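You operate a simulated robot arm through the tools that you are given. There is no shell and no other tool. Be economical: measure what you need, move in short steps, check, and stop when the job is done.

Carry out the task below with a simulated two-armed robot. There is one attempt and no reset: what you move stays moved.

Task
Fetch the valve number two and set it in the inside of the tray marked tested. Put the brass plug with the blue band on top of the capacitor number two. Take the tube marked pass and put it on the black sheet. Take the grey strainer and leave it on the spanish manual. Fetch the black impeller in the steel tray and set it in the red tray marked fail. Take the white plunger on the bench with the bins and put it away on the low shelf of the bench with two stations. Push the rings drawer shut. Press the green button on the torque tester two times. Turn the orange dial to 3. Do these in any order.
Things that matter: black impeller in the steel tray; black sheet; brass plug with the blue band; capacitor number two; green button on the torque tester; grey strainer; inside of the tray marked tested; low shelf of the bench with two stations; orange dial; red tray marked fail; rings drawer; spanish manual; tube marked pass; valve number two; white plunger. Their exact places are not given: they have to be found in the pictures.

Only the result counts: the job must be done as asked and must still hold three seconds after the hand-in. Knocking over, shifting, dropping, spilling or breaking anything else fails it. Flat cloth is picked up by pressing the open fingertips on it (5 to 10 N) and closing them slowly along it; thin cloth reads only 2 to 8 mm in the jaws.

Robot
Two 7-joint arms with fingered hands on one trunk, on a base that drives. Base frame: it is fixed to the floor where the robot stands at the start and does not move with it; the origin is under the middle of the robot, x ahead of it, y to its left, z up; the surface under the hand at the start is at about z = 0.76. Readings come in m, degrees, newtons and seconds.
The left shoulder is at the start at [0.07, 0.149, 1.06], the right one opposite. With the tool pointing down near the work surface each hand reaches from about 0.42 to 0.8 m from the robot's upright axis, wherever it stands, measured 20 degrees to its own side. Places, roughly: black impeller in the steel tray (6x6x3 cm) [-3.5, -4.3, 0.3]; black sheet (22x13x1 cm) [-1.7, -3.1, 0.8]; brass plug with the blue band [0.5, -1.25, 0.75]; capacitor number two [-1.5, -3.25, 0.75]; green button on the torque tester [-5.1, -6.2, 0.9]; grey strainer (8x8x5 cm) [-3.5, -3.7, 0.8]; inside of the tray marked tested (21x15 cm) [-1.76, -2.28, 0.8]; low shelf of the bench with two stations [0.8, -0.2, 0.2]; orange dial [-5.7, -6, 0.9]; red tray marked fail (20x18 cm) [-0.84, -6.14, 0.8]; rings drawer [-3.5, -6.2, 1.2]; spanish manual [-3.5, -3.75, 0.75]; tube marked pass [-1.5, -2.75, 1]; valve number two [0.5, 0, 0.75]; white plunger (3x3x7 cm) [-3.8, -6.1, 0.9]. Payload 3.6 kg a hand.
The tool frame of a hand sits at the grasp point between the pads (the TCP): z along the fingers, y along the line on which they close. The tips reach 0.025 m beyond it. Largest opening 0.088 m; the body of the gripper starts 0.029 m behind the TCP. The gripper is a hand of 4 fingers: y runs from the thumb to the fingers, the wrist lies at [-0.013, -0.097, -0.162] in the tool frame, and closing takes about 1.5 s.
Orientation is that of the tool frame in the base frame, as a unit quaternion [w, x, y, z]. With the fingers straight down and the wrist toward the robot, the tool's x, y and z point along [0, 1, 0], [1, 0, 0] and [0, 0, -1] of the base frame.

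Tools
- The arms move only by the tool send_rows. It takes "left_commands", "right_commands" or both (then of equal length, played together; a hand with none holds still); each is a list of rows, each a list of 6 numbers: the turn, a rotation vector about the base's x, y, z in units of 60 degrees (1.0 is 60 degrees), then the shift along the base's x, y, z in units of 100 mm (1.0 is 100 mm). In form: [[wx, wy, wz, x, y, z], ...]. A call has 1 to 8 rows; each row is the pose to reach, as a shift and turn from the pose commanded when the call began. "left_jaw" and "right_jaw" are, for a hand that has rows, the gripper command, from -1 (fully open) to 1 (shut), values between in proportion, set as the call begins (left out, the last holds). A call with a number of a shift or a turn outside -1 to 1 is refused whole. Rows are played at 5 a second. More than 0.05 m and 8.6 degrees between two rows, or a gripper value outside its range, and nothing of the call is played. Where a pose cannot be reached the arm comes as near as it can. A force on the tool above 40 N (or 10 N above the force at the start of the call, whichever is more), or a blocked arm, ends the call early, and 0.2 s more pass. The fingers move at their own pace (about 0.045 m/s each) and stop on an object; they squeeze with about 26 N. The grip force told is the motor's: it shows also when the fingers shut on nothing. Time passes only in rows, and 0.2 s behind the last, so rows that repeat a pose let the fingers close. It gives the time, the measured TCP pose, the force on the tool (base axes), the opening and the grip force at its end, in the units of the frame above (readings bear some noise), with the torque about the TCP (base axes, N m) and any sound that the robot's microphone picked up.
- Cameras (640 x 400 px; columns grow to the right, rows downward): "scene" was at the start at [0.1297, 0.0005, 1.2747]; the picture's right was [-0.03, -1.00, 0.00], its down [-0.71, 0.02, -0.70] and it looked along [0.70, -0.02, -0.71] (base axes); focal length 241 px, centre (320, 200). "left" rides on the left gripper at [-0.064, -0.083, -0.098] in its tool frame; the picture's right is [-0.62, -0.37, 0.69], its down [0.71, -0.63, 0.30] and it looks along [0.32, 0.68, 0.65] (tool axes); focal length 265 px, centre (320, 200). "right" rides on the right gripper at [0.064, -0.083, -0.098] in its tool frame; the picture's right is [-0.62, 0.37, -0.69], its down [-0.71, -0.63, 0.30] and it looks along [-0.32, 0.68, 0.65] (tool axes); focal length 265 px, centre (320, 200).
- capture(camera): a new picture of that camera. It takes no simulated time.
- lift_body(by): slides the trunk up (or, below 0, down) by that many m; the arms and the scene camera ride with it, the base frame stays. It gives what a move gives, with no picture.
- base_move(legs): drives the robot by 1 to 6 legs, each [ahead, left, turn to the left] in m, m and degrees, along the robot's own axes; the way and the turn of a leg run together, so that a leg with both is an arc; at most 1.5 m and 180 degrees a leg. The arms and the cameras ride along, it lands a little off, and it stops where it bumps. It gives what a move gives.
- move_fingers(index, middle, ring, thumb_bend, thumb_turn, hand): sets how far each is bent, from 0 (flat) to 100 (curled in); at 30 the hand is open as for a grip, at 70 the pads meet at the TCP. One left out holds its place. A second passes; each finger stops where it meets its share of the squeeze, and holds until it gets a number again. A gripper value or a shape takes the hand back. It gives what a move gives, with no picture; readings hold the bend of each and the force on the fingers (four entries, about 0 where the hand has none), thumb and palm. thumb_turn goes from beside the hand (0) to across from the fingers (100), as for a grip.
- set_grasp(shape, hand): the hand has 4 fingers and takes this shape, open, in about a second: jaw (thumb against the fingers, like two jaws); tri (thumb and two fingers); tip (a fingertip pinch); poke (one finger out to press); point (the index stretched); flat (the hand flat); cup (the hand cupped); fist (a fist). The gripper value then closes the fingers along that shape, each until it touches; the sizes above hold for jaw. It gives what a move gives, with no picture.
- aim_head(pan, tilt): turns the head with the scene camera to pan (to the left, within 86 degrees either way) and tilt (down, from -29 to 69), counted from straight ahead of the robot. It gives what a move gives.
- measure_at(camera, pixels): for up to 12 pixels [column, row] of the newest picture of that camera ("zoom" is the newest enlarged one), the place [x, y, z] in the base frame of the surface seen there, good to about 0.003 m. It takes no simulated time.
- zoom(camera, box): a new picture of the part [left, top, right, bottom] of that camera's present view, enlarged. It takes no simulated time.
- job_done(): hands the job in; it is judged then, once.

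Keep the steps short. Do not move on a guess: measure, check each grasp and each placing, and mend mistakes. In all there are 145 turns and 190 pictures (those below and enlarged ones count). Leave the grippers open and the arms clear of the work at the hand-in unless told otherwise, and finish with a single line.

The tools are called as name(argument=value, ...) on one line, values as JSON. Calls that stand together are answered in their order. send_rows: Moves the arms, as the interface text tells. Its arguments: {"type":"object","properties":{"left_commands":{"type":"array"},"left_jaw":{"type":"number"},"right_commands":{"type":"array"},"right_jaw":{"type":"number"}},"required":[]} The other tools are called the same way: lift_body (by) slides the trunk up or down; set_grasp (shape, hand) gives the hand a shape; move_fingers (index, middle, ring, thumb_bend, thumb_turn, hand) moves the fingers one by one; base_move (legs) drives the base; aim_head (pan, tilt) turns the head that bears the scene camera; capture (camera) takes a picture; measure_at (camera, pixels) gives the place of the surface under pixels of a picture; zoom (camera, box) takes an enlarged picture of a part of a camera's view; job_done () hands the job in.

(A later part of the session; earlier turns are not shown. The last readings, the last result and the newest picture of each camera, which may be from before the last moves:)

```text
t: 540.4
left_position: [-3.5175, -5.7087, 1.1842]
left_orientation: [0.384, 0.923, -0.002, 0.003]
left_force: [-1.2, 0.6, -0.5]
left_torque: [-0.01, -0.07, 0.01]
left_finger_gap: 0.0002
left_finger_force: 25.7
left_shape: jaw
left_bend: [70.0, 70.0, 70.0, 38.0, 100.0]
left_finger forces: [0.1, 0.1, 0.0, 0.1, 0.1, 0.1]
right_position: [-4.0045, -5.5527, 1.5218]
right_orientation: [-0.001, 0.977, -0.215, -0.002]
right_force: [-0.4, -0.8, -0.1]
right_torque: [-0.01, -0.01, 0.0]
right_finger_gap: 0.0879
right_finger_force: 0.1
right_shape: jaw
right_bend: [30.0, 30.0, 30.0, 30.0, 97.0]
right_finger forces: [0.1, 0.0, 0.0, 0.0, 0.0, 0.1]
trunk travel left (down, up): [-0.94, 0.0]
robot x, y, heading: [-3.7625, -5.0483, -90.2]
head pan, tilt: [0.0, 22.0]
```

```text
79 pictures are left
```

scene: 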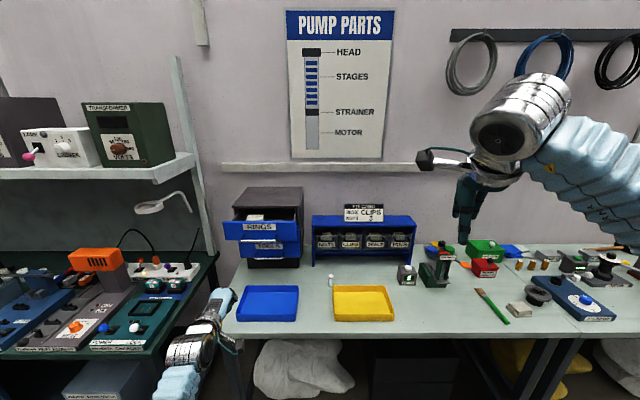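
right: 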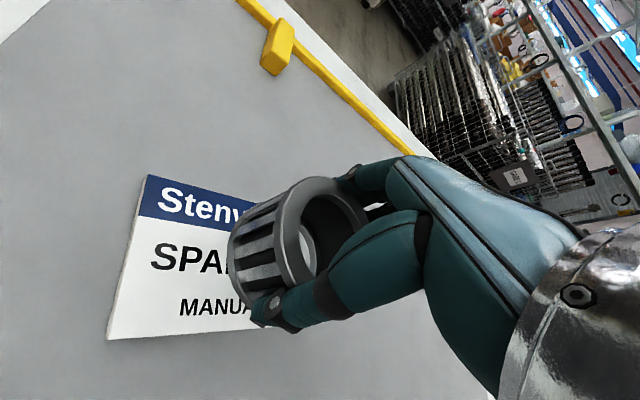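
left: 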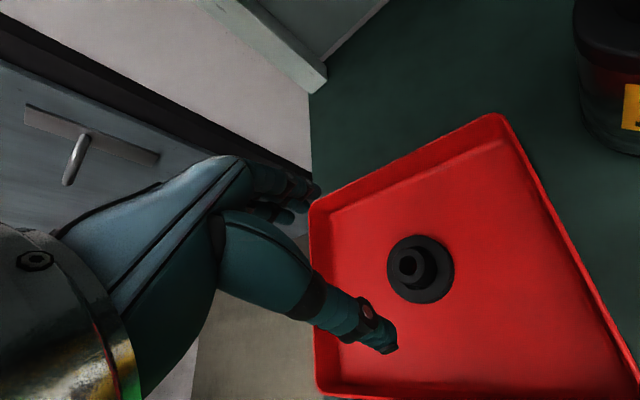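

The fingertips point forward-down. I'll drive forward 0.28 and raise the hand 3 cm so it meets the front above the handle.

send_rows(left_commands=[[0, 0, 0, 0, 0, 0.15], [0, 0, 0, 0, 0, 0.3]])

base_move(legs=[[0.28, 0, 0]])

capture(camera="scene")

capture(camera="left")

```text
t: 541.0
left_position: [-3.5192, -5.7093, 1.2138]
left_orientation: [0.383, 0.924, -0.002, 0.003]
left_force: [0.6, -0.4, -0.1]
left_torque: [0.02, -0.01, -0.03]
left_finger_gap: 0.0
left_finger_force: 26.3
left_shape: jaw
left_bend: [70.0, 70.0, 70.0, 38.0, 100.0]
left_finger forces: [0.0, 0.1, 0.0, 0.0, 0.0, 0.1]
right_position: [-4.006, -5.5518, 1.5217]
right_orientation: [-0.001, 0.977, -0.215, -0.001]
right_force: [0.6, -0.1, 0.3]
right_torque: [0.02, 0.01, 0.02]
right_finger_gap: 0.0884
right_finger_force: 0.1
right_shape: jaw
right_bend: [30.0, 30.0, 30.0, 30.0, 97.0]
right_finger forces: [0.1, 0.0, 0.0, 0.1, 0.0, 0.1]
trunk travel left (down, up): [-0.94, 0.0]
robot x, y, heading: [-3.7688, -5.0406, -90.0]
head pan, tilt: [0.0, 22.0]
```

```text
t: 545.2
left_position: [-3.5183, -5.9865, 1.2136]
left_orientation: [0.383, 0.924, -0.003, 0.002]
left_force: [-0.1, 0.7, 1.2]
left_torque: [-0.01, -0.02, 0.0]
left_finger_gap: 0.0
left_finger_force: 25.9
left_shape: jaw
left_bend: [70.0, 70.0, 70.0, 38.0, 100.0]
left_finger forces: [0.0, 0.1, 0.0, 0.0, 0.0, 0.1]
right_position: [-4.0031, -5.8269, 1.5226]
right_orientation: [-0.001, 0.977, -0.215, -0.002]
right_force: [0.3, 0.9, -0.1]
right_torque: [0.0, -0.01, 0.0]
right_finger_gap: 0.0881
right_finger_force: 0.1
right_shape: jaw
right_bend: [30.0, 30.0, 30.0, 30.0, 97.0]
right_finger forces: [0.0, 0.1, 0.0, 0.1, 0.1, 0.0]
trunk travel left (down, up): [-0.94, 0.0]
robot x, y, heading: [-3.7657, -5.3283, -90.0]
head pan, tilt: [0.0, 22.0]
```

```text
78 pictures are left
```

scene: 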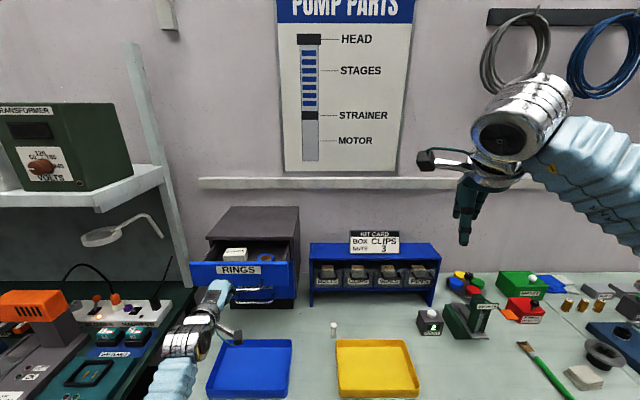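

```text
77 pictures are left
```

left: 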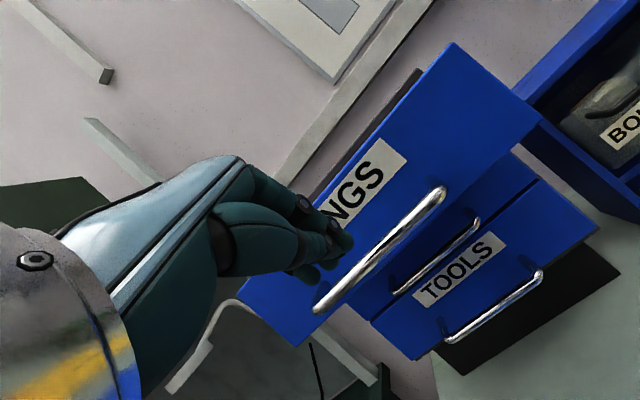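

I'll push forward by 0.1 m in gentle steps.

send_rows(left_commands=[[0, 0, 0, 0, -0.2, 0], [0, 0, 0, 0, -0.35, 0], [0, 0, 0, 0, -0.5, 0], [0, 0, 0, 0, -0.65, 0], [0, 0, 0, 0, -0.8, 0], [0, 0, 0, 0, -0.9, 0], [0, 0, 0, 0, -1, 0]])

capture(camera="scene")

measure_at(camera="scene", pixels=[[200, 275], [285, 275], [230, 271]])

```text
t: 546.8
left_position: [-3.5192, -6.0888, 1.2134]
left_orientation: [0.383, 0.924, -0.004, 0.003]
left_force: [-0.4, 0.2, -0.5]
left_torque: [-0.05, 0.0, 0.0]
left_finger_gap: 0.0002
left_finger_force: 25.7
left_shape: jaw
left_bend: [70.0, 70.0, 70.0, 38.0, 100.0]
left_finger forces: [0.1, 0.3, 0.0, 0.1, 0.1, 0.0]
right_position: [-4.0054, -5.8292, 1.521]
right_orientation: [-0.001, 0.977, -0.215, -0.001]
right_force: [-0.2, 0.6, -0.8]
right_torque: [0.0, 0.03, 0.01]
right_finger_gap: 0.0882
right_finger_force: 0.1
right_shape: jaw
right_bend: [30.0, 30.0, 30.0, 30.0, 97.0]
right_finger forces: [0.0, 0.0, 0.0, 0.1, 0.0, 0.0]
trunk travel left (down, up): [-0.94, 0.0]
robot x, y, heading: [-3.7649, -5.3231, -90.2]
head pan, tilt: [0.0, 22.0]
```

```text
76 pictures are left
```

scene: 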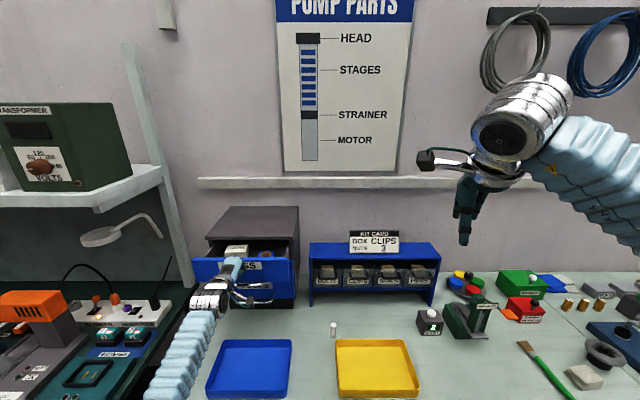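

```text
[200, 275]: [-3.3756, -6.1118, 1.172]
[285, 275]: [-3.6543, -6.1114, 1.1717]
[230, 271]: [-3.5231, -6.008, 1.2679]
```

The drawer moves freely (now y -6.111). I'll push another 0.1 m.

send_rows(left_commands=[[0, 0, 0, 0, -0.15, 0], [0, 0, 0, 0, -0.3, 0], [0, 0, 0, 0, -0.45, 0], [0, 0, 0, 0, -0.6, 0], [0, 0, 0, 0, -0.75, 0], [0, 0, 0, 0, -0.9, 0], [0, 0, 0, 0, -1, 0]])

send_rows(left_commands=[[0, 0, 0, 0, -0.05, 0], [0, 0, 0, 0, -0.1, 0], [0, 0, 0, 0, -0.15, 0], [0, 0, 0, 0, -0.2, 0], [0, 0, 0, 0, -0.25, 0]])

capture(camera="scene")

measure_at(camera="scene", pixels=[[205, 270], [285, 270], [215, 265], [280, 300]])

```text
t: 548.4
left_position: [-3.5205, -6.152, 1.2236]
left_orientation: [0.383, 0.924, -0.004, 0.002]
left_force: [-0.1, 0.1, 0.0]
left_torque: [0.01, 0.01, 0.04]
left_finger_gap: 0.0001
left_finger_force: 25.9
left_shape: jaw
left_bend: [70.0, 70.0, 70.0, 38.0, 100.0]
left_finger forces: [0.0, 0.0, 0.0, 0.0, 0.0, 0.0]
left hand out of reach, approached as far as the arm can: row 5, 6, 7
right_position: [-4.0076, -5.8296, 1.5218]
right_orientation: [-0.001, 0.976, -0.216, 0.0]
right_force: [-0.5, -0.3, 0.4]
right_torque: [-0.01, -0.02, 0.02]
right_finger_gap: 0.0878
right_finger_force: 0.0
right_shape: jaw
right_bend: [30.0, 30.0, 30.0, 30.0, 97.0]
right_finger forces: [0.0, 0.0, 0.1, 0.1, 0.0, 0.0]
trunk travel left (down, up): [-0.94, 0.0]
robot x, y, heading: [-3.765, -5.3278, -90.0]
head pan, tilt: [0.0, 22.0]
```

```text
t: 549.6
left_position: [-3.5201, -6.152, 1.2227]
left_orientation: [0.383, 0.924, -0.003, 0.003]
left_force: [0.4, -0.4, -0.4]
left_torque: [0.01, -0.01, 0.01]
left_finger_gap: 0.0
left_finger_force: 25.7
left_shape: jaw
left_bend: [70.0, 70.0, 70.0, 38.0, 100.0]
left_finger forces: [0.0, 0.0, 0.1, 0.0, 0.0, 0.0]
left hand out of reach, approached as far as the arm can: row 1, 2, 3, 4, 5
right_position: [-4.0052, -5.8282, 1.5208]
right_orientation: [-0.001, 0.976, -0.216, -0.002]
right_force: [0.5, 0.1, -1.0]
right_torque: [0.04, 0.0, -0.02]
right_finger_gap: 0.0879
right_finger_force: 0.1
right_shape: jaw
right_bend: [30.0, 30.0, 30.0, 30.0, 97.0]
right_finger forces: [0.1, 0.0, 0.1, 0.1, 0.1, 0.0]
trunk travel left (down, up): [-0.94, 0.0]
robot x, y, heading: [-3.769, -5.3245, -90.1]
head pan, tilt: [0.0, 22.0]
```

```text
75 pictures are left
```

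scene: 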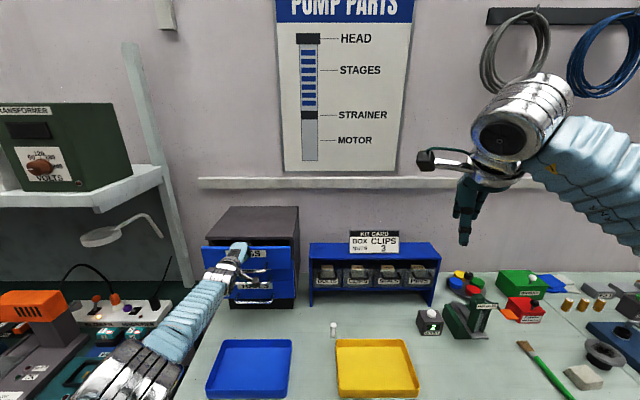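

```text
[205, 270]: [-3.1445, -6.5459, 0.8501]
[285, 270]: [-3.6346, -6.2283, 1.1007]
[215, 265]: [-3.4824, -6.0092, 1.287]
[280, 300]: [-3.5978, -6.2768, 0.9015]
```

The arm is at full reach. I'll finish the push by driving forward 5 cm, then check.

measure_at(camera="scene", pixels=[[212, 252], [285, 256], [270, 262], [260, 290]])

base_move(legs=[[0.045, 0, 0]])

zoom(camera="scene", box=[180, 180, 330, 320])

measure_at(camera="zoom", pixels=[[460, 230], [440, 255], [430, 300], [460, 300]])

```text
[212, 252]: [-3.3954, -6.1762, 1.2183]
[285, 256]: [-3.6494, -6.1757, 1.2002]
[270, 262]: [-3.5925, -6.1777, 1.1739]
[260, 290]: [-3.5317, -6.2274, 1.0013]
```

```text
t: 550.5
left_position: [-3.515, -6.1578, 1.233]
left_orientation: [0.389, 0.92, -0.032, 0.043]
left_force: [0.4, 0.5, 0.2]
left_torque: [0.0, -0.01, 0.04]
left_finger_gap: 0.0002
left_finger_force: 25.8
left_shape: jaw
left_bend: [70.0, 70.0, 70.0, 38.0, 100.0]
left_finger forces: [0.0, 0.0, 0.1, 0.0, 0.0, 0.1]
right_position: [-4.0051, -5.8335, 1.5254]
right_orientation: [0.003, 0.976, -0.216, -0.001]
right_force: [-0.2, -0.2, 0.3]
right_torque: [-0.02, 0.01, -0.01]
right_finger_gap: 0.088
right_finger_force: 0.1
right_shape: jaw
right_bend: [30.0, 30.0, 30.0, 30.0, 97.0]
right_finger forces: [0.0, 0.1, 0.1, 0.1, 0.0, 0.1]
trunk travel left (down, up): [-0.94, 0.0]
robot x, y, heading: [-3.7654, -5.3377, -89.9]
head pan, tilt: [0.0, 22.0]
stopped in leg 1: the robot was blocked; the commanded pose is now the measured one
```

```text
2.86 times, centred on (255, 250) of scene
```

zoom: 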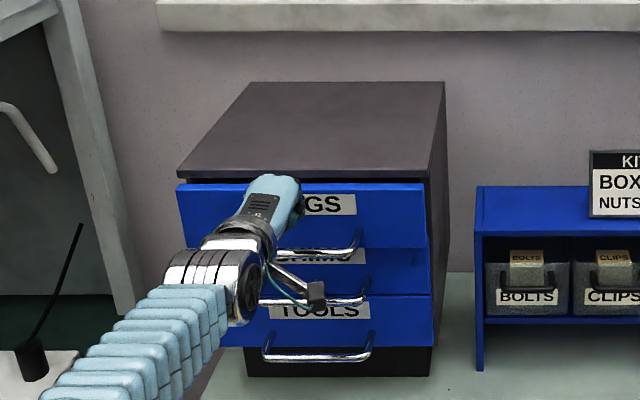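

```text
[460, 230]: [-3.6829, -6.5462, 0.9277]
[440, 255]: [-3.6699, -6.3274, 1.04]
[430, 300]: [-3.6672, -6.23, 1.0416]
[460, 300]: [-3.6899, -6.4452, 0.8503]
```

The base was blocked. I'll look down to see what touches.

aim_head(pan=15, tilt=55)

capture(camera="scene")

capture(camera="left")

```text
t: 551.5
left_position: [-3.5164, -6.172, 1.2238]
left_orientation: [0.384, 0.922, -0.032, 0.045]
left_force: [-0.3, -0.6, -0.1]
left_torque: [0.03, -0.01, 0.03]
left_finger_gap: 0.0
left_finger_force: 26.1
left_shape: jaw
left_bend: [70.0, 70.0, 70.0, 38.0, 100.0]
left_finger forces: [0.1, 0.0, 0.0, 0.1, 0.0, 0.0]
right_position: [-4.007, -5.8499, 1.5189]
right_orientation: [-0.003, 0.977, -0.215, -0.001]
right_force: [0.0, 0.3, 0.4]
right_torque: [0.03, 0.01, -0.02]
right_finger_gap: 0.0884
right_finger_force: 0.0
right_shape: jaw
right_bend: [30.0, 30.0, 30.0, 30.0, 97.0]
right_finger forces: [0.0, 0.0, 0.0, 0.0, 0.0, 0.0]
trunk travel left (down, up): [-0.94, 0.0]
robot x, y, heading: [-3.7678, -5.3364, -90.0]
head pan, tilt: [15.0, 55.0]
```

```text
73 pictures are left
```

scene: 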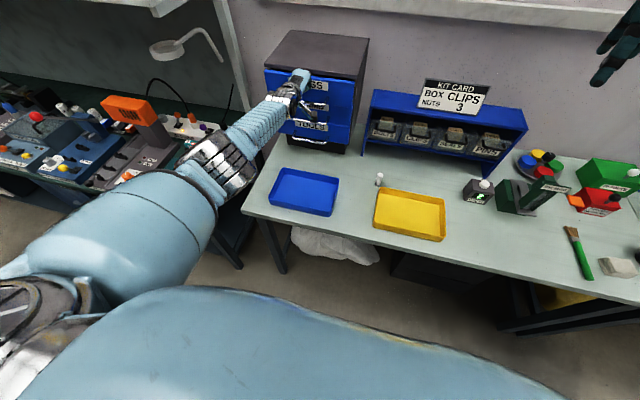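

```text
72 pictures are left
```

left: 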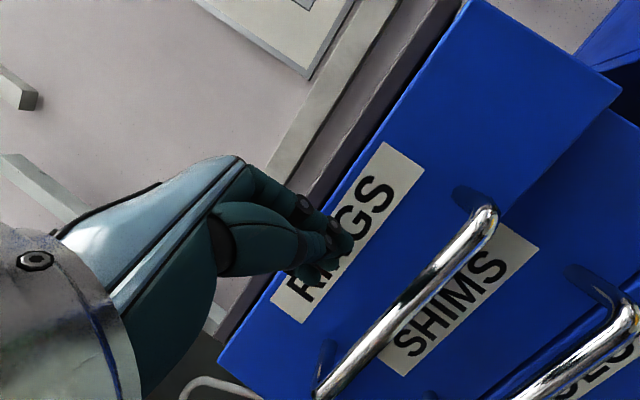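

measure_at(camera="scene", pixels=[[270, 80], [345, 85], [330, 112], [325, 140], [260, 216], [420, 262], [245, 205]])

measure_at(camera="left", pixels=[[450, 80], [560, 90], [600, 170], [400, 350], [450, 20]])

```text
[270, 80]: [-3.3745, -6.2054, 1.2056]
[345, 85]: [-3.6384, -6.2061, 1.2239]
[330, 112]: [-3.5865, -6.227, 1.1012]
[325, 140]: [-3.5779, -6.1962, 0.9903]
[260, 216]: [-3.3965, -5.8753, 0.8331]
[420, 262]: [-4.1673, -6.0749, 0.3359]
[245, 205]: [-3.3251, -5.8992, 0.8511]
```

```text
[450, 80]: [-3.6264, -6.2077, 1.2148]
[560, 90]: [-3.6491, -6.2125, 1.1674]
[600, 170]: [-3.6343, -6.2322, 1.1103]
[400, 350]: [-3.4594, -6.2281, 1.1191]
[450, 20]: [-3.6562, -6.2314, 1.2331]
```

RINGS is at y -6.2065 and the closed drawers at -6.2275, so 2 cm remain. The knuckles likely hit the cabinet's top slab. I'll back off 3 cm, lower the hand 3 cm and push again.

base_move(legs=[[-0.04, 0, 0]])

send_rows(left_commands=[[0, 0, 0, 0, 0, -0.15], [0, 0, 0, 0, 0, -0.3], [0, 0, 0, 0, 0, -0.38]])

base_move(legs=[[0.06, 0, 0]])

capture(camera="scene")

measure_at(camera="scene", pixels=[[270, 80], [345, 85], [345, 90], [335, 112], [280, 75]])

```text
t: 552.4
left_position: [-3.5129, -6.1652, 1.2233]
left_orientation: [0.383, 0.922, -0.036, 0.05]
left_force: [0.1, 0.4, -0.3]
left_torque: [-0.02, -0.02, 0.0]
left_finger_gap: 0.0
left_finger_force: 26.6
left_shape: jaw
left_bend: [70.0, 70.0, 70.0, 38.0, 100.0]
left_finger forces: [0.1, 0.0, 0.0, 0.0, 0.0, 0.0]
right_position: [-4.0059, -5.8436, 1.517]
right_orientation: [-0.005, 0.976, -0.215, -0.002]
right_force: [-0.7, -0.7, 0.2]
right_torque: [0.04, -0.01, 0.01]
right_finger_gap: 0.0878
right_finger_force: 0.1
right_shape: jaw
right_bend: [30.0, 30.0, 30.0, 30.0, 97.0]
right_finger forces: [0.0, 0.1, 0.1, 0.1, 0.1, 0.0]
trunk travel left (down, up): [-0.94, 0.0]
robot x, y, heading: [-3.7682, -5.3321, -89.9]
head pan, tilt: [15.0, 55.0]
stopped in leg 1: the robot was blocked; the commanded pose is now the measured one
```

```text
t: 553.2
left_position: [-3.5115, -6.1533, 1.2007]
left_orientation: [0.386, 0.921, -0.036, 0.05]
left_force: [-0.2, 0.4, -0.2]
left_torque: [0.01, 0.03, 0.03]
left_finger_gap: 0.0002
left_finger_force: 25.9
left_shape: jaw
left_bend: [70.0, 70.0, 70.0, 38.0, 100.0]
left_finger forces: [0.0, 0.0, 0.0, 0.0, 0.1, 0.0]
left hand out of reach, approached as far as the arm can: row 1, 2, 3
right_position: [-4.0062, -5.8379, 1.5193]
right_orientation: [-0.002, 0.976, -0.216, -0.001]
right_force: [0.0, 0.2, -0.3]
right_torque: [0.01, 0.02, -0.02]
right_finger_gap: 0.088
right_finger_force: 0.0
right_shape: jaw
right_bend: [30.0, 30.0, 30.0, 30.0, 97.0]
right_finger forces: [0.0, 0.0, 0.0, 0.1, 0.1, 0.0]
trunk travel left (down, up): [-0.94, 0.0]
robot x, y, heading: [-3.7654, -5.3301, -90.0]
head pan, tilt: [15.0, 55.0]
```

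```text
t: 554.2
left_position: [-3.5087, -6.1591, 1.226]
left_orientation: [0.399, 0.914, -0.039, 0.055]
left_force: [0.5, 0.9, 0.6]
left_torque: [0.03, 0.0, -0.03]
left_finger_gap: 0.0
left_finger_force: 26.3
left_shape: jaw
left_bend: [70.0, 70.0, 70.0, 39.0, 100.0]
left_finger forces: [0.0, 0.0, 0.1, 0.0, 0.0, 0.1]
right_position: [-4.0065, -5.8412, 1.5275]
right_orientation: [0.004, 0.976, -0.216, 0.0]
right_force: [0.5, 0.9, 0.0]
right_torque: [-0.02, -0.02, -0.01]
right_finger_gap: 0.0882
right_finger_force: 0.0
right_shape: jaw
right_bend: [30.0, 30.0, 30.0, 30.0, 97.0]
right_finger forces: [0.0, 0.1, 0.0, 0.1, 0.1, 0.0]
trunk travel left (down, up): [-0.94, 0.0]
robot x, y, heading: [-3.7672, -5.35, -90.1]
head pan, tilt: [15.0, 55.0]
stopped in leg 1: the robot was blocked; the commanded pose is now the measured one
```

```text
71 pictures are left
```

scene: 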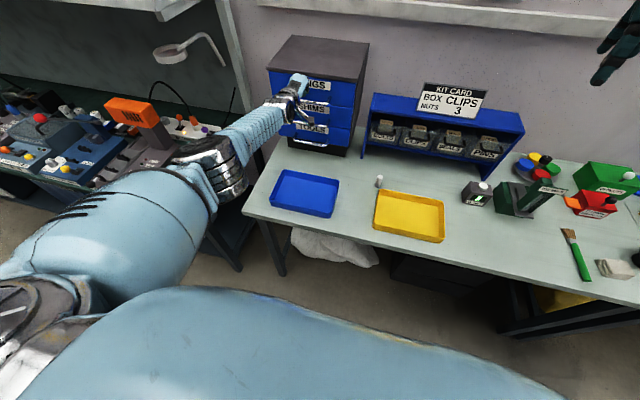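

```text
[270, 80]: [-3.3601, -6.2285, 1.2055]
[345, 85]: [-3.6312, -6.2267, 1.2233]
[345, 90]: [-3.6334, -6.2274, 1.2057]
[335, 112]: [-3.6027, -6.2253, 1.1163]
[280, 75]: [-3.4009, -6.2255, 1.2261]
```

RINGS is now flush (-6.2275). But the base reads blocked even backward, so something may be hooked. I'll look closely at the hand.

capture(camera="left")

zoom(camera="scene", box=[230, 20, 390, 170])

measure_at(camera="scene", pixels=[[120, 220], [200, 180], [215, 190], [130, 115], [245, 205], [175, 165], [300, 320]])

```text
70 pictures are left
```

left: 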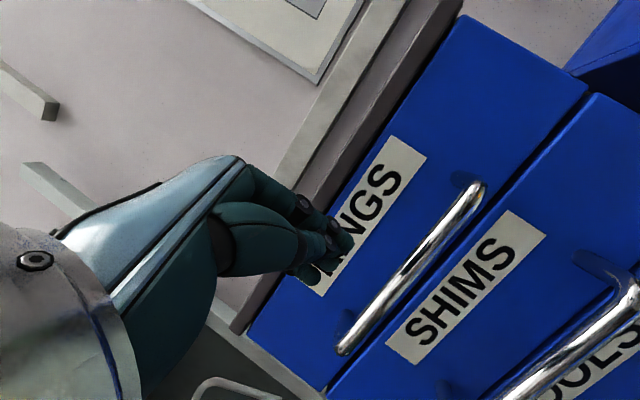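

```text
2.67 times, centred on (310, 95) of scene
```

zoom: 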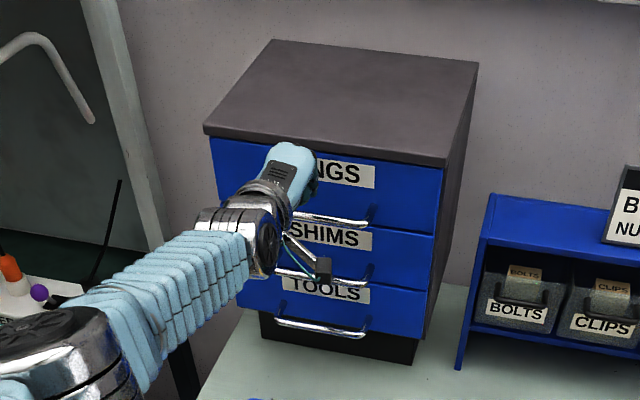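

```text
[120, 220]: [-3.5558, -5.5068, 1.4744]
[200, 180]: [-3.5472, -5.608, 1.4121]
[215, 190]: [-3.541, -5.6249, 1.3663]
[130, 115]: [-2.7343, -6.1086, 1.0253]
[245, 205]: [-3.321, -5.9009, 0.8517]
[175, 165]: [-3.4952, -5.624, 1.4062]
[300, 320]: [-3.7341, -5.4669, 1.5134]
```

The drawer is flush. To free the hand without dragging anything, I'll move it up and right first (the elbow-flex direction), then retract.

send_rows(left_commands=[[0, 0, 0, -0.1, 0.05, 0.2], [0, 0, 0, -0.3, 0.1, 0.5], [0, 0, 0, -0.5, 0.15, 0.8], [0, 0, 0, -0.6, 0.4, 1], [0, 0, 0, -0.6, 0.8, 1], [0, 0, 0, -0.6, 1, 1]])

capture(camera="scene")

measure_at(camera="scene", pixels=[[280, 75], [345, 85], [335, 112], [325, 128]])

```text
t: 555.6
left_position: [-3.5511, -6.1496, 1.2941]
left_orientation: [0.398, 0.915, -0.041, 0.053]
left_force: [0.4, -0.2, 0.8]
left_torque: [0.0, 0.01, 0.0]
left_finger_gap: 0.0
left_finger_force: 26.7
left_shape: jaw
left_bend: [70.0, 70.0, 70.0, 39.0, 100.0]
left_finger forces: [0.1, 0.0, 0.0, 0.0, 0.0, 0.0]
left hand out of reach, approached as far as the arm can: row 1, 2, 3, 4, 5, 6
right_position: [-4.0052, -5.8452, 1.5266]
right_orientation: [0.003, 0.977, -0.215, -0.001]
right_force: [0.1, 0.2, 0.1]
right_torque: [-0.06, -0.03, 0.01]
right_finger_gap: 0.0879
right_finger_force: 0.0
right_shape: jaw
right_bend: [30.0, 30.0, 30.0, 30.0, 97.0]
right_finger forces: [0.1, 0.1, 0.1, 0.1, 0.0, 0.1]
trunk travel left (down, up): [-0.94, 0.0]
robot x, y, heading: [-3.7677, -5.3504, -90.1]
head pan, tilt: [15.0, 55.0]
```

```text
68 pictures are left
```

scene: 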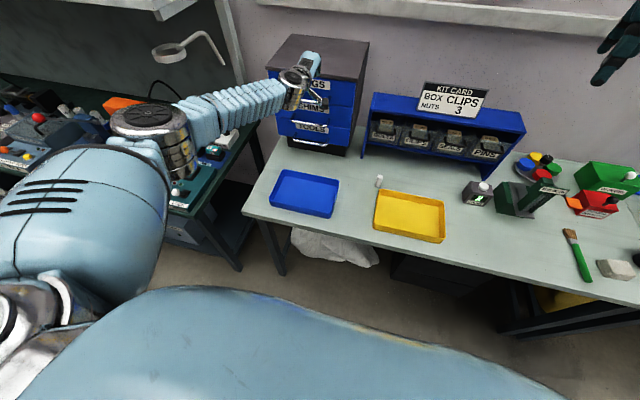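

```text
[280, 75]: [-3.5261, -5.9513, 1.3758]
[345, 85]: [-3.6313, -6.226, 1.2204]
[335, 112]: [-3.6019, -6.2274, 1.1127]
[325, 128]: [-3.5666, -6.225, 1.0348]
```

All three drawers are flush. I'll back the base off now.

measure_at(camera="scene", pixels=[[150, 120], [180, 140], [110, 200]])

base_move(legs=[[-0.25, 0, 0]])

aim_head(pan=0, tilt=30)

capture(camera="scene")

```text
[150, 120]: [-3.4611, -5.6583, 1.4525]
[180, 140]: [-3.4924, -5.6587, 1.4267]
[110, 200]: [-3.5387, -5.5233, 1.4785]
```

```text
t: 559.4
left_position: [-3.5526, -5.9113, 1.2883]
left_orientation: [0.395, 0.916, -0.041, 0.054]
left_force: [-0.9, 0.6, 0.0]
left_torque: [-0.01, -0.02, 0.03]
left_finger_gap: 0.0
left_finger_force: 26.0
left_shape: jaw
left_bend: [70.0, 70.0, 70.0, 39.0, 100.0]
left_finger forces: [0.0, 0.0, 0.0, 0.0, 0.0, 0.0]
right_position: [-4.0081, -5.6096, 1.5217]
right_orientation: [-0.001, 0.976, -0.216, 0.0]
right_force: [0.0, -0.5, -0.6]
right_torque: [-0.01, 0.02, 0.02]
right_finger_gap: 0.0881
right_finger_force: 0.1
right_shape: jaw
right_bend: [30.0, 30.0, 30.0, 30.0, 97.0]
right_finger forces: [0.0, 0.0, 0.0, 0.0, 0.1, 0.1]
trunk travel left (down, up): [-0.94, 0.0]
robot x, y, heading: [-3.7668, -5.0995, -90.0]
head pan, tilt: [15.0, 55.0]
```

```text
t: 560.3
left_position: [-3.5522, -5.9156, 1.2848]
left_orientation: [0.394, 0.917, -0.04, 0.054]
left_force: [0.5, -0.6, -0.6]
left_torque: [0.01, 0.03, 0.0]
left_finger_gap: 0.0001
left_finger_force: 26.0
left_shape: jaw
left_bend: [70.0, 70.0, 70.0, 39.0, 100.0]
left_finger forces: [0.0, 0.1, 0.0, 0.0, 0.1, 0.1]
right_position: [-4.0068, -5.6136, 1.5192]
right_orientation: [-0.002, 0.976, -0.216, -0.001]
right_force: [0.1, 0.6, -0.2]
right_torque: [0.03, -0.01, 0.01]
right_finger_gap: 0.088
right_finger_force: 0.1
right_shape: jaw
right_bend: [30.0, 30.0, 30.0, 30.0, 97.0]
right_finger forces: [0.1, 0.0, 0.0, 0.0, 0.0, 0.0]
trunk travel left (down, up): [-0.94, 0.0]
robot x, y, heading: [-3.7676, -5.1033, -89.9]
head pan, tilt: [0.0, 30.0]
```

```text
67 pictures are left
```

scene: 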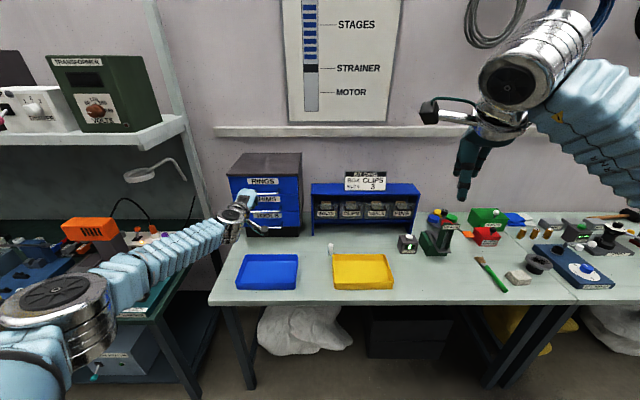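

The drawer is shut and the hand is free. I'll bend the left arm back: retract, with small right/up motion.

send_rows(left_commands=[[0, 0, 0, -0.1, 0.2, 0.2], [0, 0, 0, -0.2, 0.45, 0.4], [0, 0, 0, -0.2, 0.7, 0.4], [0, 0, 0, -0.2, 1, 0.4], [0, 0, 0, -0.2, 1, 0.4]], left_jaw=-1)

send_rows(left_commands=[[0.13, 0, 0, 0, 0.2, 0], [0.26, 0, 0, 0, 0.4, 0], [0.39, 0, 0, 0, 0.6, 0], [0.52, 0, 0, 0, 0.6, 0], [0.65, 0, 0, 0, 0.6, 0], [0.75, 0, 0, 0, 0.6, 0], [0.75, 0, 0, 0, 0.6, 0]])

```text
t: 561.5
left_position: [-3.5414, -5.8451, 1.2933]
left_orientation: [0.398, 0.915, -0.051, 0.044]
left_force: [0.1, -1.3, 0.7]
left_torque: [-0.01, 0.01, -0.02]
left_finger_gap: 0.0881
left_finger_force: 0.1
left_shape: jaw
left_bend: [30.0, 30.0, 30.0, 30.0, 98.0]
left_finger forces: [0.1, 0.0, 0.1, 0.0, 0.0, 0.0]
left hand out of reach, approached as far as the arm can: row 1, 2, 3, 4, 5
right_position: [-4.0091, -5.6114, 1.5209]
right_orientation: [-0.003, 0.977, -0.215, 0.0]
right_force: [0.9, 0.8, -0.8]
right_torque: [0.02, 0.0, -0.03]
right_finger_gap: 0.088
right_finger_force: 0.0
right_shape: jaw
right_bend: [30.0, 30.0, 30.0, 30.0, 97.0]
right_finger forces: [0.0, 0.0, 0.1, 0.0, 0.0, 0.0]
trunk travel left (down, up): [-0.94, 0.0]
robot x, y, heading: [-3.7677, -5.0989, -90.1]
head pan, tilt: [0.0, 30.0]
```

```text
t: 563.1
left_position: [-3.5352, -5.7971, 1.2902]
left_orientation: [0.011, 0.998, -0.057, 0.034]
left_force: [-0.3, -0.6, 0.2]
left_torque: [0.03, 0.02, 0.03]
left_finger_gap: 0.088
left_finger_force: 0.2
left_shape: jaw
left_bend: [30.0, 30.0, 30.0, 30.0, 98.0]
left_finger forces: [0.0, 0.1, 0.0, 0.0, 0.0, 0.1]
left hand out of reach, approached as far as the arm can: row 1, 2, 3, 4
right_position: [-4.0057, -5.6228, 1.5172]
right_orientation: [-0.006, 0.976, -0.216, -0.002]
right_force: [-0.1, -0.9, -1.0]
right_torque: [0.01, 0.0, -0.02]
right_finger_gap: 0.088
right_finger_force: 0.1
right_shape: jaw
right_bend: [30.0, 30.0, 30.0, 30.0, 97.0]
right_finger forces: [0.1, 0.1, 0.0, 0.1, 0.1, 0.0]
trunk travel left (down, up): [-0.94, 0.0]
robot x, y, heading: [-3.7695, -5.0984, -89.9]
head pan, tilt: [0.0, 30.0]
```

The left arm bends again. I'll retract it another 10 cm, then drive right to the torque tester and look.

send_rows(left_commands=[[0, 0, 0, 0, 0.4, 0], [0, 0, 0, 0, 0.8, -0.2], [0, 0, 0, 0, 1, -0.4]])

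base_move(legs=[[0, -1.25, 0]])

lift_body(by=-0.15)

capture(camera="scene")

```text
t: 563.9
left_position: [-3.5386, -5.6945, 1.2547]
left_orientation: [0.011, 0.998, -0.059, 0.034]
left_force: [-0.4, 0.9, -0.4]
left_torque: [0.02, -0.02, -0.01]
left_finger_gap: 0.0882
left_finger_force: 0.1
left_shape: jaw
left_bend: [30.0, 30.0, 30.0, 30.0, 98.0]
left_finger forces: [0.0, 0.0, 0.0, 0.1, 0.1, 0.1]
right_position: [-4.0074, -5.6181, 1.5182]
right_orientation: [-0.005, 0.977, -0.215, -0.001]
right_force: [0.1, -0.8, -0.2]
right_torque: [0.05, -0.03, 0.02]
right_finger_gap: 0.0878
right_finger_force: 0.1
right_shape: jaw
right_bend: [30.0, 30.0, 30.0, 30.0, 97.0]
right_finger forces: [0.0, 0.0, 0.1, 0.1, 0.1, 0.0]
trunk travel left (down, up): [-0.94, 0.0]
robot x, y, heading: [-3.7659, -5.1011, -90.1]
head pan, tilt: [0.0, 30.0]
```

```text
t: 580.2
left_position: [-4.808, -5.6834, 1.2579]
left_orientation: [0.014, 0.997, -0.061, 0.033]
left_force: [-0.2, 0.1, -0.1]
left_torque: [-0.01, 0.01, 0.0]
left_finger_gap: 0.088
left_finger_force: 0.1
left_shape: jaw
left_bend: [30.0, 30.0, 30.0, 30.0, 98.0]
left_finger forces: [0.1, 0.0, 0.0, 0.0, 0.0, 0.1]
right_position: [-5.2769, -5.6045, 1.521]
right_orientation: [-0.002, 0.976, -0.219, -0.001]
right_force: [-0.3, -1.1, 0.2]
right_torque: [0.01, 0.01, 0.02]
right_finger_gap: 0.0881
right_finger_force: 0.1
right_shape: jaw
right_bend: [30.0, 30.0, 30.0, 30.0, 97.0]
right_finger forces: [0.0, 0.0, 0.0, 0.1, 0.1, 0.1]
trunk travel left (down, up): [-0.94, 0.0]
robot x, y, heading: [-5.0369, -5.0938, -90.5]
head pan, tilt: [0.0, 30.0]
```

```text
t: 582.0
left_position: [-4.81, -5.6824, 1.1095]
left_orientation: [0.016, 0.997, -0.061, 0.033]
left_force: [-0.6, 0.0, 0.5]
left_torque: [0.01, 0.0, -0.02]
left_finger_gap: 0.0879
left_finger_force: 0.1
left_shape: jaw
left_bend: [30.0, 30.0, 30.0, 30.0, 98.0]
left_finger forces: [0.0, 0.1, 0.0, 0.1, 0.1, 0.0]
right_position: [-5.279, -5.603, 1.3728]
right_orientation: [-0.001, 0.976, -0.218, -0.001]
right_force: [-0.4, -0.1, 0.5]
right_torque: [-0.03, -0.02, -0.03]
right_finger_gap: 0.088
right_finger_force: 0.1
right_shape: jaw
right_bend: [30.0, 30.0, 30.0, 30.0, 97.0]
right_finger forces: [0.0, 0.1, 0.1, 0.0, 0.0, 0.0]
trunk travel left (down, up): [-0.79, 0.15]
robot x, y, heading: [-5.0362, -5.0918, -90.4]
head pan, tilt: [0.0, 30.0]
```

```text
66 pictures are left
```

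scene: 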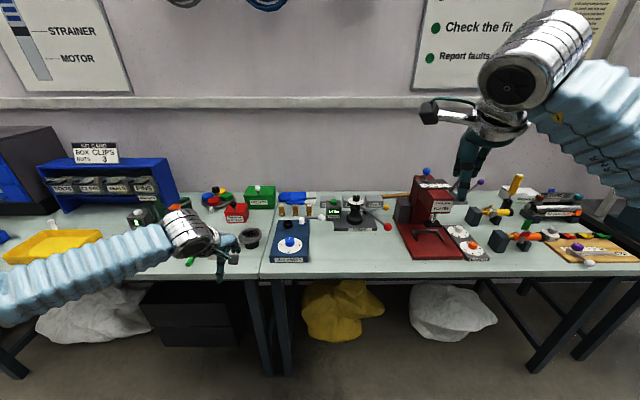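

I see devices around (350,210) and an orange dial at about (470,245). I'll zoom in.

zoom(camera="scene", box=[260, 180, 400, 270])

zoom(camera="scene", box=[380, 170, 500, 270])

```text
4.44 times, centred on (330, 225) of scene
```

zoom: 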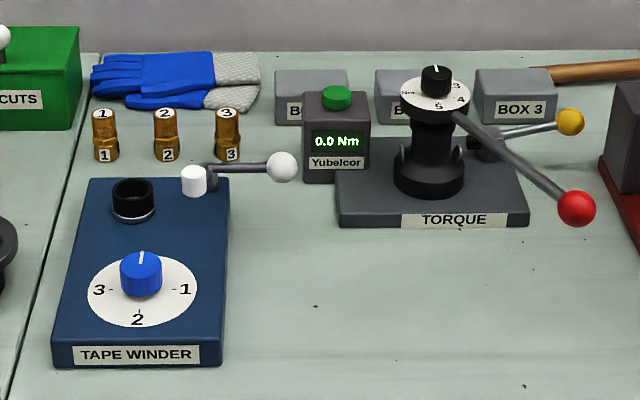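

```text
4.00 times, centred on (440, 220) of scene
```

zoom: 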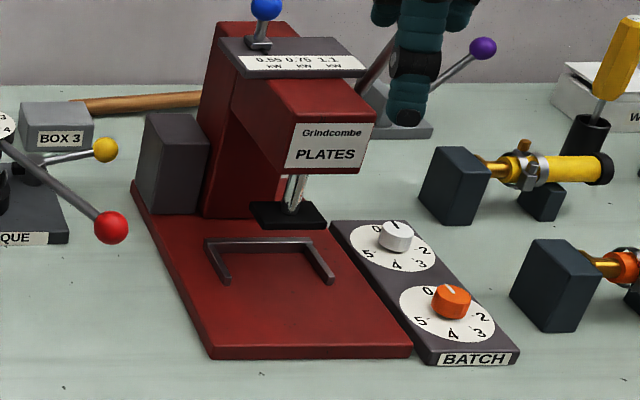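

The green button is on top of the Yubelcor torque box, and the orange dial is on the BATCH panel. I'll measure both.

measure_at(camera="scene", pixels=[[334, 196], [334, 194], [331, 196], [337, 196], [334, 203], [352, 192], [334, 212], [325, 199]])

measure_at(camera="zoom", pixels=[[452, 290], [452, 305], [440, 300], [465, 300], [415, 320], [480, 335], [470, 357], [398, 232], [340, 170], [290, 200]])

```text
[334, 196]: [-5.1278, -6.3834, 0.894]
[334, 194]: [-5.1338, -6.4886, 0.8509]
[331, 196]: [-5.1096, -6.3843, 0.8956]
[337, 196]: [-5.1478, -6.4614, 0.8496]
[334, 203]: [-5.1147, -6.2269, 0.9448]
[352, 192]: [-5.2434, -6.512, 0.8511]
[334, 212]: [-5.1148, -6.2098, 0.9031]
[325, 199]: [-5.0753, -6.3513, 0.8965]
```

```text
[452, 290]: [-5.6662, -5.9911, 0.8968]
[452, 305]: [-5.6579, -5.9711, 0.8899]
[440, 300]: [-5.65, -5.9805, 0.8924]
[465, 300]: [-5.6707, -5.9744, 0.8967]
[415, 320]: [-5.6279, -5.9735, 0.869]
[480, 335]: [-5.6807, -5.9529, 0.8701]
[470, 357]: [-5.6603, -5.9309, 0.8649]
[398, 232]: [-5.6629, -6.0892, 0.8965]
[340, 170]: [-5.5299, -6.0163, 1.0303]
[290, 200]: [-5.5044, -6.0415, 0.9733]
```

I'll use the left hand in the poke shape (its other fingers stay away from the torque post). Shape, level, and drive in.

set_grasp(hand="left", shape="poke")

send_rows(left_commands=[[0.034, 0.061, 0.06, 0, 0, 0.1], [0.034, 0.061, 0.1, 0, 0, 0.2]])

base_move(legs=[[0, -0.3, 0.4], [0.33, 0, 0]])

aim_head(pan=5, tilt=45)

capture(camera="scene")

capture(camera="left")

```text
t: 582.9
left_position: [-4.8087, -5.6834, 1.1071]
left_orientation: [0.014, 0.997, -0.062, 0.034]
left_force: [0.3, -0.5, -0.2]
left_torque: [0.04, -0.02, 0.0]
left_finger_gap: 0.0001
left_finger_force: 0.0
left_shape: poke
left_bend: [70.0, 70.0, 99.0, 100.0, 100.0]
left_finger forces: [0.0, 0.1, 0.0, 0.0, 0.0, 0.0]
right_position: [-5.2779, -5.6034, 1.3703]
right_orientation: [-0.001, 0.976, -0.22, -0.002]
right_force: [0.0, -0.4, -0.5]
right_torque: [0.0, 0.01, -0.03]
right_finger_gap: 0.088
right_finger_force: 0.0
right_shape: jaw
right_bend: [30.0, 30.0, 30.0, 30.0, 97.0]
right_finger forces: [0.0, 0.0, 0.1, 0.0, 0.0, 0.0]
trunk travel left (down, up): [-0.79, 0.15]
robot x, y, heading: [-5.0347, -5.0964, -90.2]
head pan, tilt: [0.0, 30.0]
```

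```text
t: 583.5
left_position: [-4.8107, -5.6835, 1.1295]
left_orientation: [-0.004, 1.0, -0.008, 0.001]
left_force: [-0.7, -0.4, 0.3]
left_torque: [-0.03, -0.02, -0.01]
left_finger_gap: 0.0
left_finger_force: 0.0
left_shape: poke
left_bend: [70.0, 70.0, 99.0, 100.0, 100.0]
left_finger forces: [0.0, 0.0, 0.0, 0.0, 0.0, 0.1]
right_position: [-5.2785, -5.6039, 1.371]
right_orientation: [-0.001, 0.976, -0.219, -0.002]
right_force: [-0.3, -0.3, 0.0]
right_torque: [0.02, 0.02, 0.01]
right_finger_gap: 0.0882
right_finger_force: 0.2
right_shape: jaw
right_bend: [30.0, 30.0, 30.0, 30.0, 97.0]
right_finger forces: [0.0, 0.1, 0.0, 0.1, 0.0, 0.0]
trunk travel left (down, up): [-0.79, 0.15]
robot x, y, heading: [-5.036, -5.0953, -90.1]
head pan, tilt: [0.0, 30.0]
```

```text
t: 592.2
left_position: [-5.103, -6.0159, 1.1288]
left_orientation: [-0.004, 1.0, -0.005, 0.003]
left_force: [1.0, 0.0, 0.0]
left_torque: [0.02, -0.03, 0.0]
left_finger_gap: 0.0
left_finger_force: 0.0
left_shape: poke
left_bend: [70.0, 70.0, 99.0, 100.0, 100.0]
left_finger forces: [0.0, 0.0, 0.0, 0.0, 0.1, 0.1]
right_position: [-5.5712, -5.94, 1.3706]
right_orientation: [-0.002, 0.977, -0.214, -0.001]
right_force: [0.2, 0.8, 0.0]
right_torque: [0.0, 0.01, -0.01]
right_finger_gap: 0.0885
right_finger_force: 0.0
right_shape: jaw
right_bend: [30.0, 30.0, 30.0, 30.0, 97.0]
right_finger forces: [0.1, 0.1, 0.1, 0.1, 0.0, 0.1]
trunk travel left (down, up): [-0.79, 0.15]
robot x, y, heading: [-5.3352, -5.432, -89.7]
head pan, tilt: [0.0, 30.0]
```

```text
t: 593.0
left_position: [-5.1002, -6.0155, 1.1276]
left_orientation: [-0.004, 1.0, -0.003, 0.002]
left_force: [-1.1, 0.1, -1.2]
left_torque: [0.03, 0.0, -0.02]
left_finger_gap: 0.0001
left_finger_force: 0.0
left_shape: poke
left_bend: [70.0, 70.0, 99.0, 100.0, 100.0]
left_finger forces: [0.0, 0.0, 0.0, 0.0, 0.0, 0.0]
right_position: [-5.5691, -5.9399, 1.3717]
right_orientation: [-0.001, 0.977, -0.214, -0.001]
right_force: [1.0, 1.2, 0.5]
right_torque: [0.0, 0.0, 0.07]
right_finger_gap: 0.0881
right_finger_force: 0.1
right_shape: jaw
right_bend: [30.0, 30.0, 30.0, 30.0, 97.0]
right_finger forces: [0.0, 0.1, 0.0, 0.0, 0.0, 0.0]
trunk travel left (down, up): [-0.79, 0.15]
robot x, y, heading: [-5.3322, -5.4333, -90.0]
head pan, tilt: [5.0, 45.0]
```

```text
63 pictures are left
```

scene: 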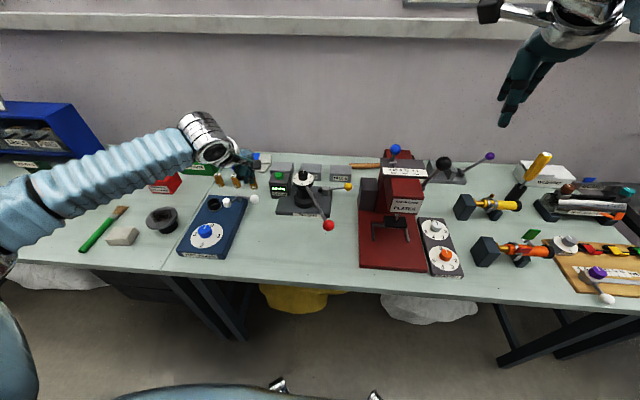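

```text
62 pictures are left
```

left: 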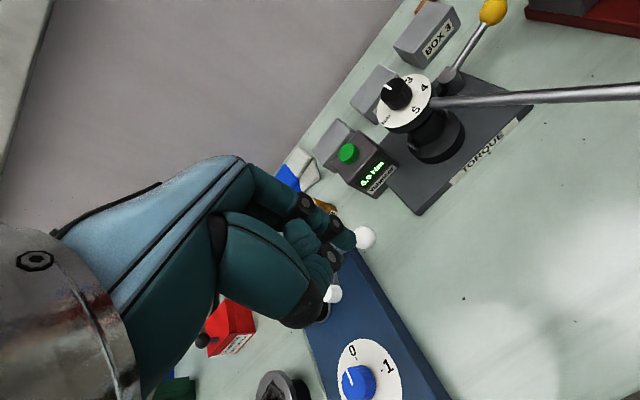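

The left camera sees the green button at (347,152). I'll measure it and its neighbours.

measure_at(camera="left", pixels=[[347, 152], [342, 150], [353, 155], [355, 165], [397, 92], [410, 110], [340, 238], [330, 245], [362, 237], [350, 185]])

measure_at(scene=0, camera="scene", pixels=[[280, 170], [280, 173], [308, 178], [253, 190], [255, 198]])

zoom(camera="left", box=[260, 130, 420, 330])

```text
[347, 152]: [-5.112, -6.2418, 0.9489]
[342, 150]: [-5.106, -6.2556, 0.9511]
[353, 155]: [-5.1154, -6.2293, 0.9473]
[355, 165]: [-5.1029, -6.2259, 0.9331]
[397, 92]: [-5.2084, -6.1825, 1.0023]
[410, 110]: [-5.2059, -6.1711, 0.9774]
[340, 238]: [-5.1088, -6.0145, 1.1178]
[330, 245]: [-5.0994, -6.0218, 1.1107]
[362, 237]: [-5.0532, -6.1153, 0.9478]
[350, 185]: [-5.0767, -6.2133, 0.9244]
```

```text
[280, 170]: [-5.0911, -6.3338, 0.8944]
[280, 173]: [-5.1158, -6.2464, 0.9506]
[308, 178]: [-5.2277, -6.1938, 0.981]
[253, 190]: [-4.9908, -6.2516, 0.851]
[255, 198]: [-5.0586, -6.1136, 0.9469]
```

```text
2.00 times, centred on (340, 230) of left
```

zoom: 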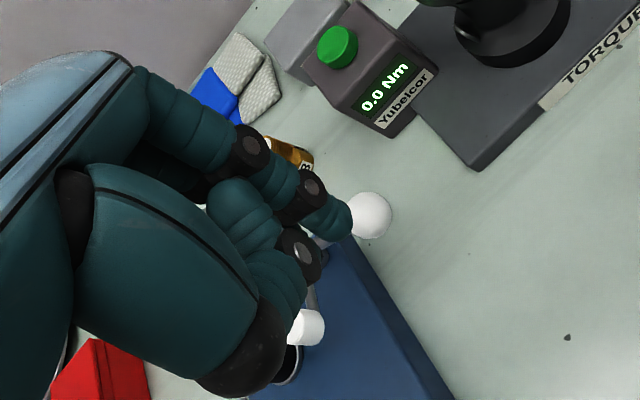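

The button top is at (-5.113,-6.242,0.951). The fingertip is about 8 mm -x and 20 mm below the TCP. I'll drive 9 cm in and move the hand above the button.

base_move(legs=[[0.09, 0, 0]])

send_rows(left_commands=[[0, 0, 0, -0.03, -0.35, -0.1], [0, 0, 0, -0.06, -0.7, -0.3], [0, 0, 0, -0.06, -1, -0.6], [0, 0, 0, -0.06, -1, -0.9]])

send_rows(left_commands=[[0, 0, 0, 0, -0.2, 0], [0, 0, 0, 0, -0.37, 0]])

capture(camera="left")

zoom(camera="scene", box=[210, 120, 350, 240])

```text
t: 594.8
left_position: [-5.1023, -6.1018, 1.1279]
left_orientation: [-0.004, 1.0, -0.003, 0.003]
left_force: [-0.3, 0.2, 0.4]
left_torque: [-0.03, 0.0, 0.01]
left_finger_gap: 0.0
left_finger_force: 0.2
left_shape: poke
left_bend: [70.0, 70.0, 99.0, 100.0, 100.0]
left_finger forces: [0.0, 0.0, 0.0, 0.0, 0.1, 0.0]
right_position: [-5.5722, -6.0284, 1.3703]
right_orientation: [-0.001, 0.977, -0.214, 0.0]
right_force: [-0.1, 0.7, -0.6]
right_torque: [-0.03, 0.02, -0.01]
right_finger_gap: 0.088
right_finger_force: 0.1
right_shape: jaw
right_bend: [30.0, 30.0, 30.0, 30.0, 97.0]
right_finger forces: [0.1, 0.0, 0.0, 0.0, 0.0, 0.0]
trunk travel left (down, up): [-0.79, 0.15]
robot x, y, heading: [-5.3297, -5.5214, -90.1]
head pan, tilt: [5.0, 45.0]
```

```text
t: 595.8
left_position: [-5.1039, -6.2031, 1.0397]
left_orientation: [-0.002, 1.0, -0.003, 0.001]
left_force: [-0.4, 0.3, -0.6]
left_torque: [0.01, 0.03, -0.04]
left_finger_gap: 0.0
left_finger_force: 0.0
left_shape: poke
left_bend: [70.0, 70.0, 99.0, 100.0, 100.0]
left_finger forces: [0.1, 0.0, 0.1, 0.0, 0.0, 0.0]
right_position: [-5.568, -6.0267, 1.3733]
right_orientation: [-0.001, 0.977, -0.215, -0.002]
right_force: [0.2, -0.4, 0.6]
right_torque: [-0.02, 0.01, -0.02]
right_finger_gap: 0.0878
right_finger_force: 0.0
right_shape: jaw
right_bend: [30.0, 30.0, 30.0, 30.0, 97.0]
right_finger forces: [0.0, 0.0, 0.0, 0.0, 0.0, 0.0]
trunk travel left (down, up): [-0.79, 0.15]
robot x, y, heading: [-5.3298, -5.5208, -89.7]
head pan, tilt: [5.0, 45.0]
```

```text
t: 596.4
left_position: [-5.1072, -6.2408, 1.0374]
left_orientation: [-0.004, 1.0, -0.003, 0.002]
left_force: [0.2, -0.6, 0.0]
left_torque: [-0.02, -0.02, 0.02]
left_finger_gap: 0.0
left_finger_force: 0.1
left_shape: poke
left_bend: [70.0, 70.0, 99.0, 100.0, 100.0]
left_finger forces: [0.0, 0.0, 0.1, 0.0, 0.1, 0.0]
right_position: [-5.5688, -6.0278, 1.3712]
right_orientation: [-0.001, 0.977, -0.214, -0.001]
right_force: [0.3, 0.2, -0.5]
right_torque: [-0.01, -0.01, 0.0]
right_finger_gap: 0.0881
right_finger_force: 0.0
right_shape: jaw
right_bend: [30.0, 30.0, 30.0, 30.0, 97.0]
right_finger forces: [0.0, 0.0, 0.0, 0.0, 0.0, 0.1]
trunk travel left (down, up): [-0.79, 0.15]
robot x, y, heading: [-5.3352, -5.5236, -89.6]
head pan, tilt: [5.0, 45.0]
```

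```text
60 pictures are left
```

left: 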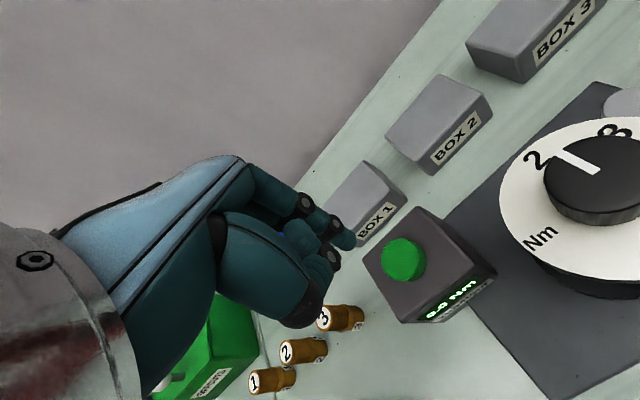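

```text
3.33 times, centred on (280, 180) of scene
```

zoom: 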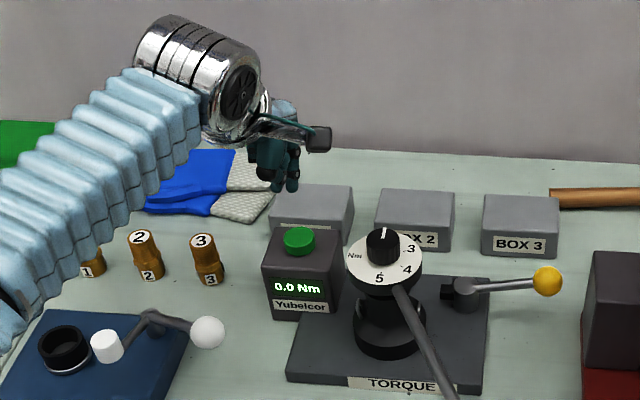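

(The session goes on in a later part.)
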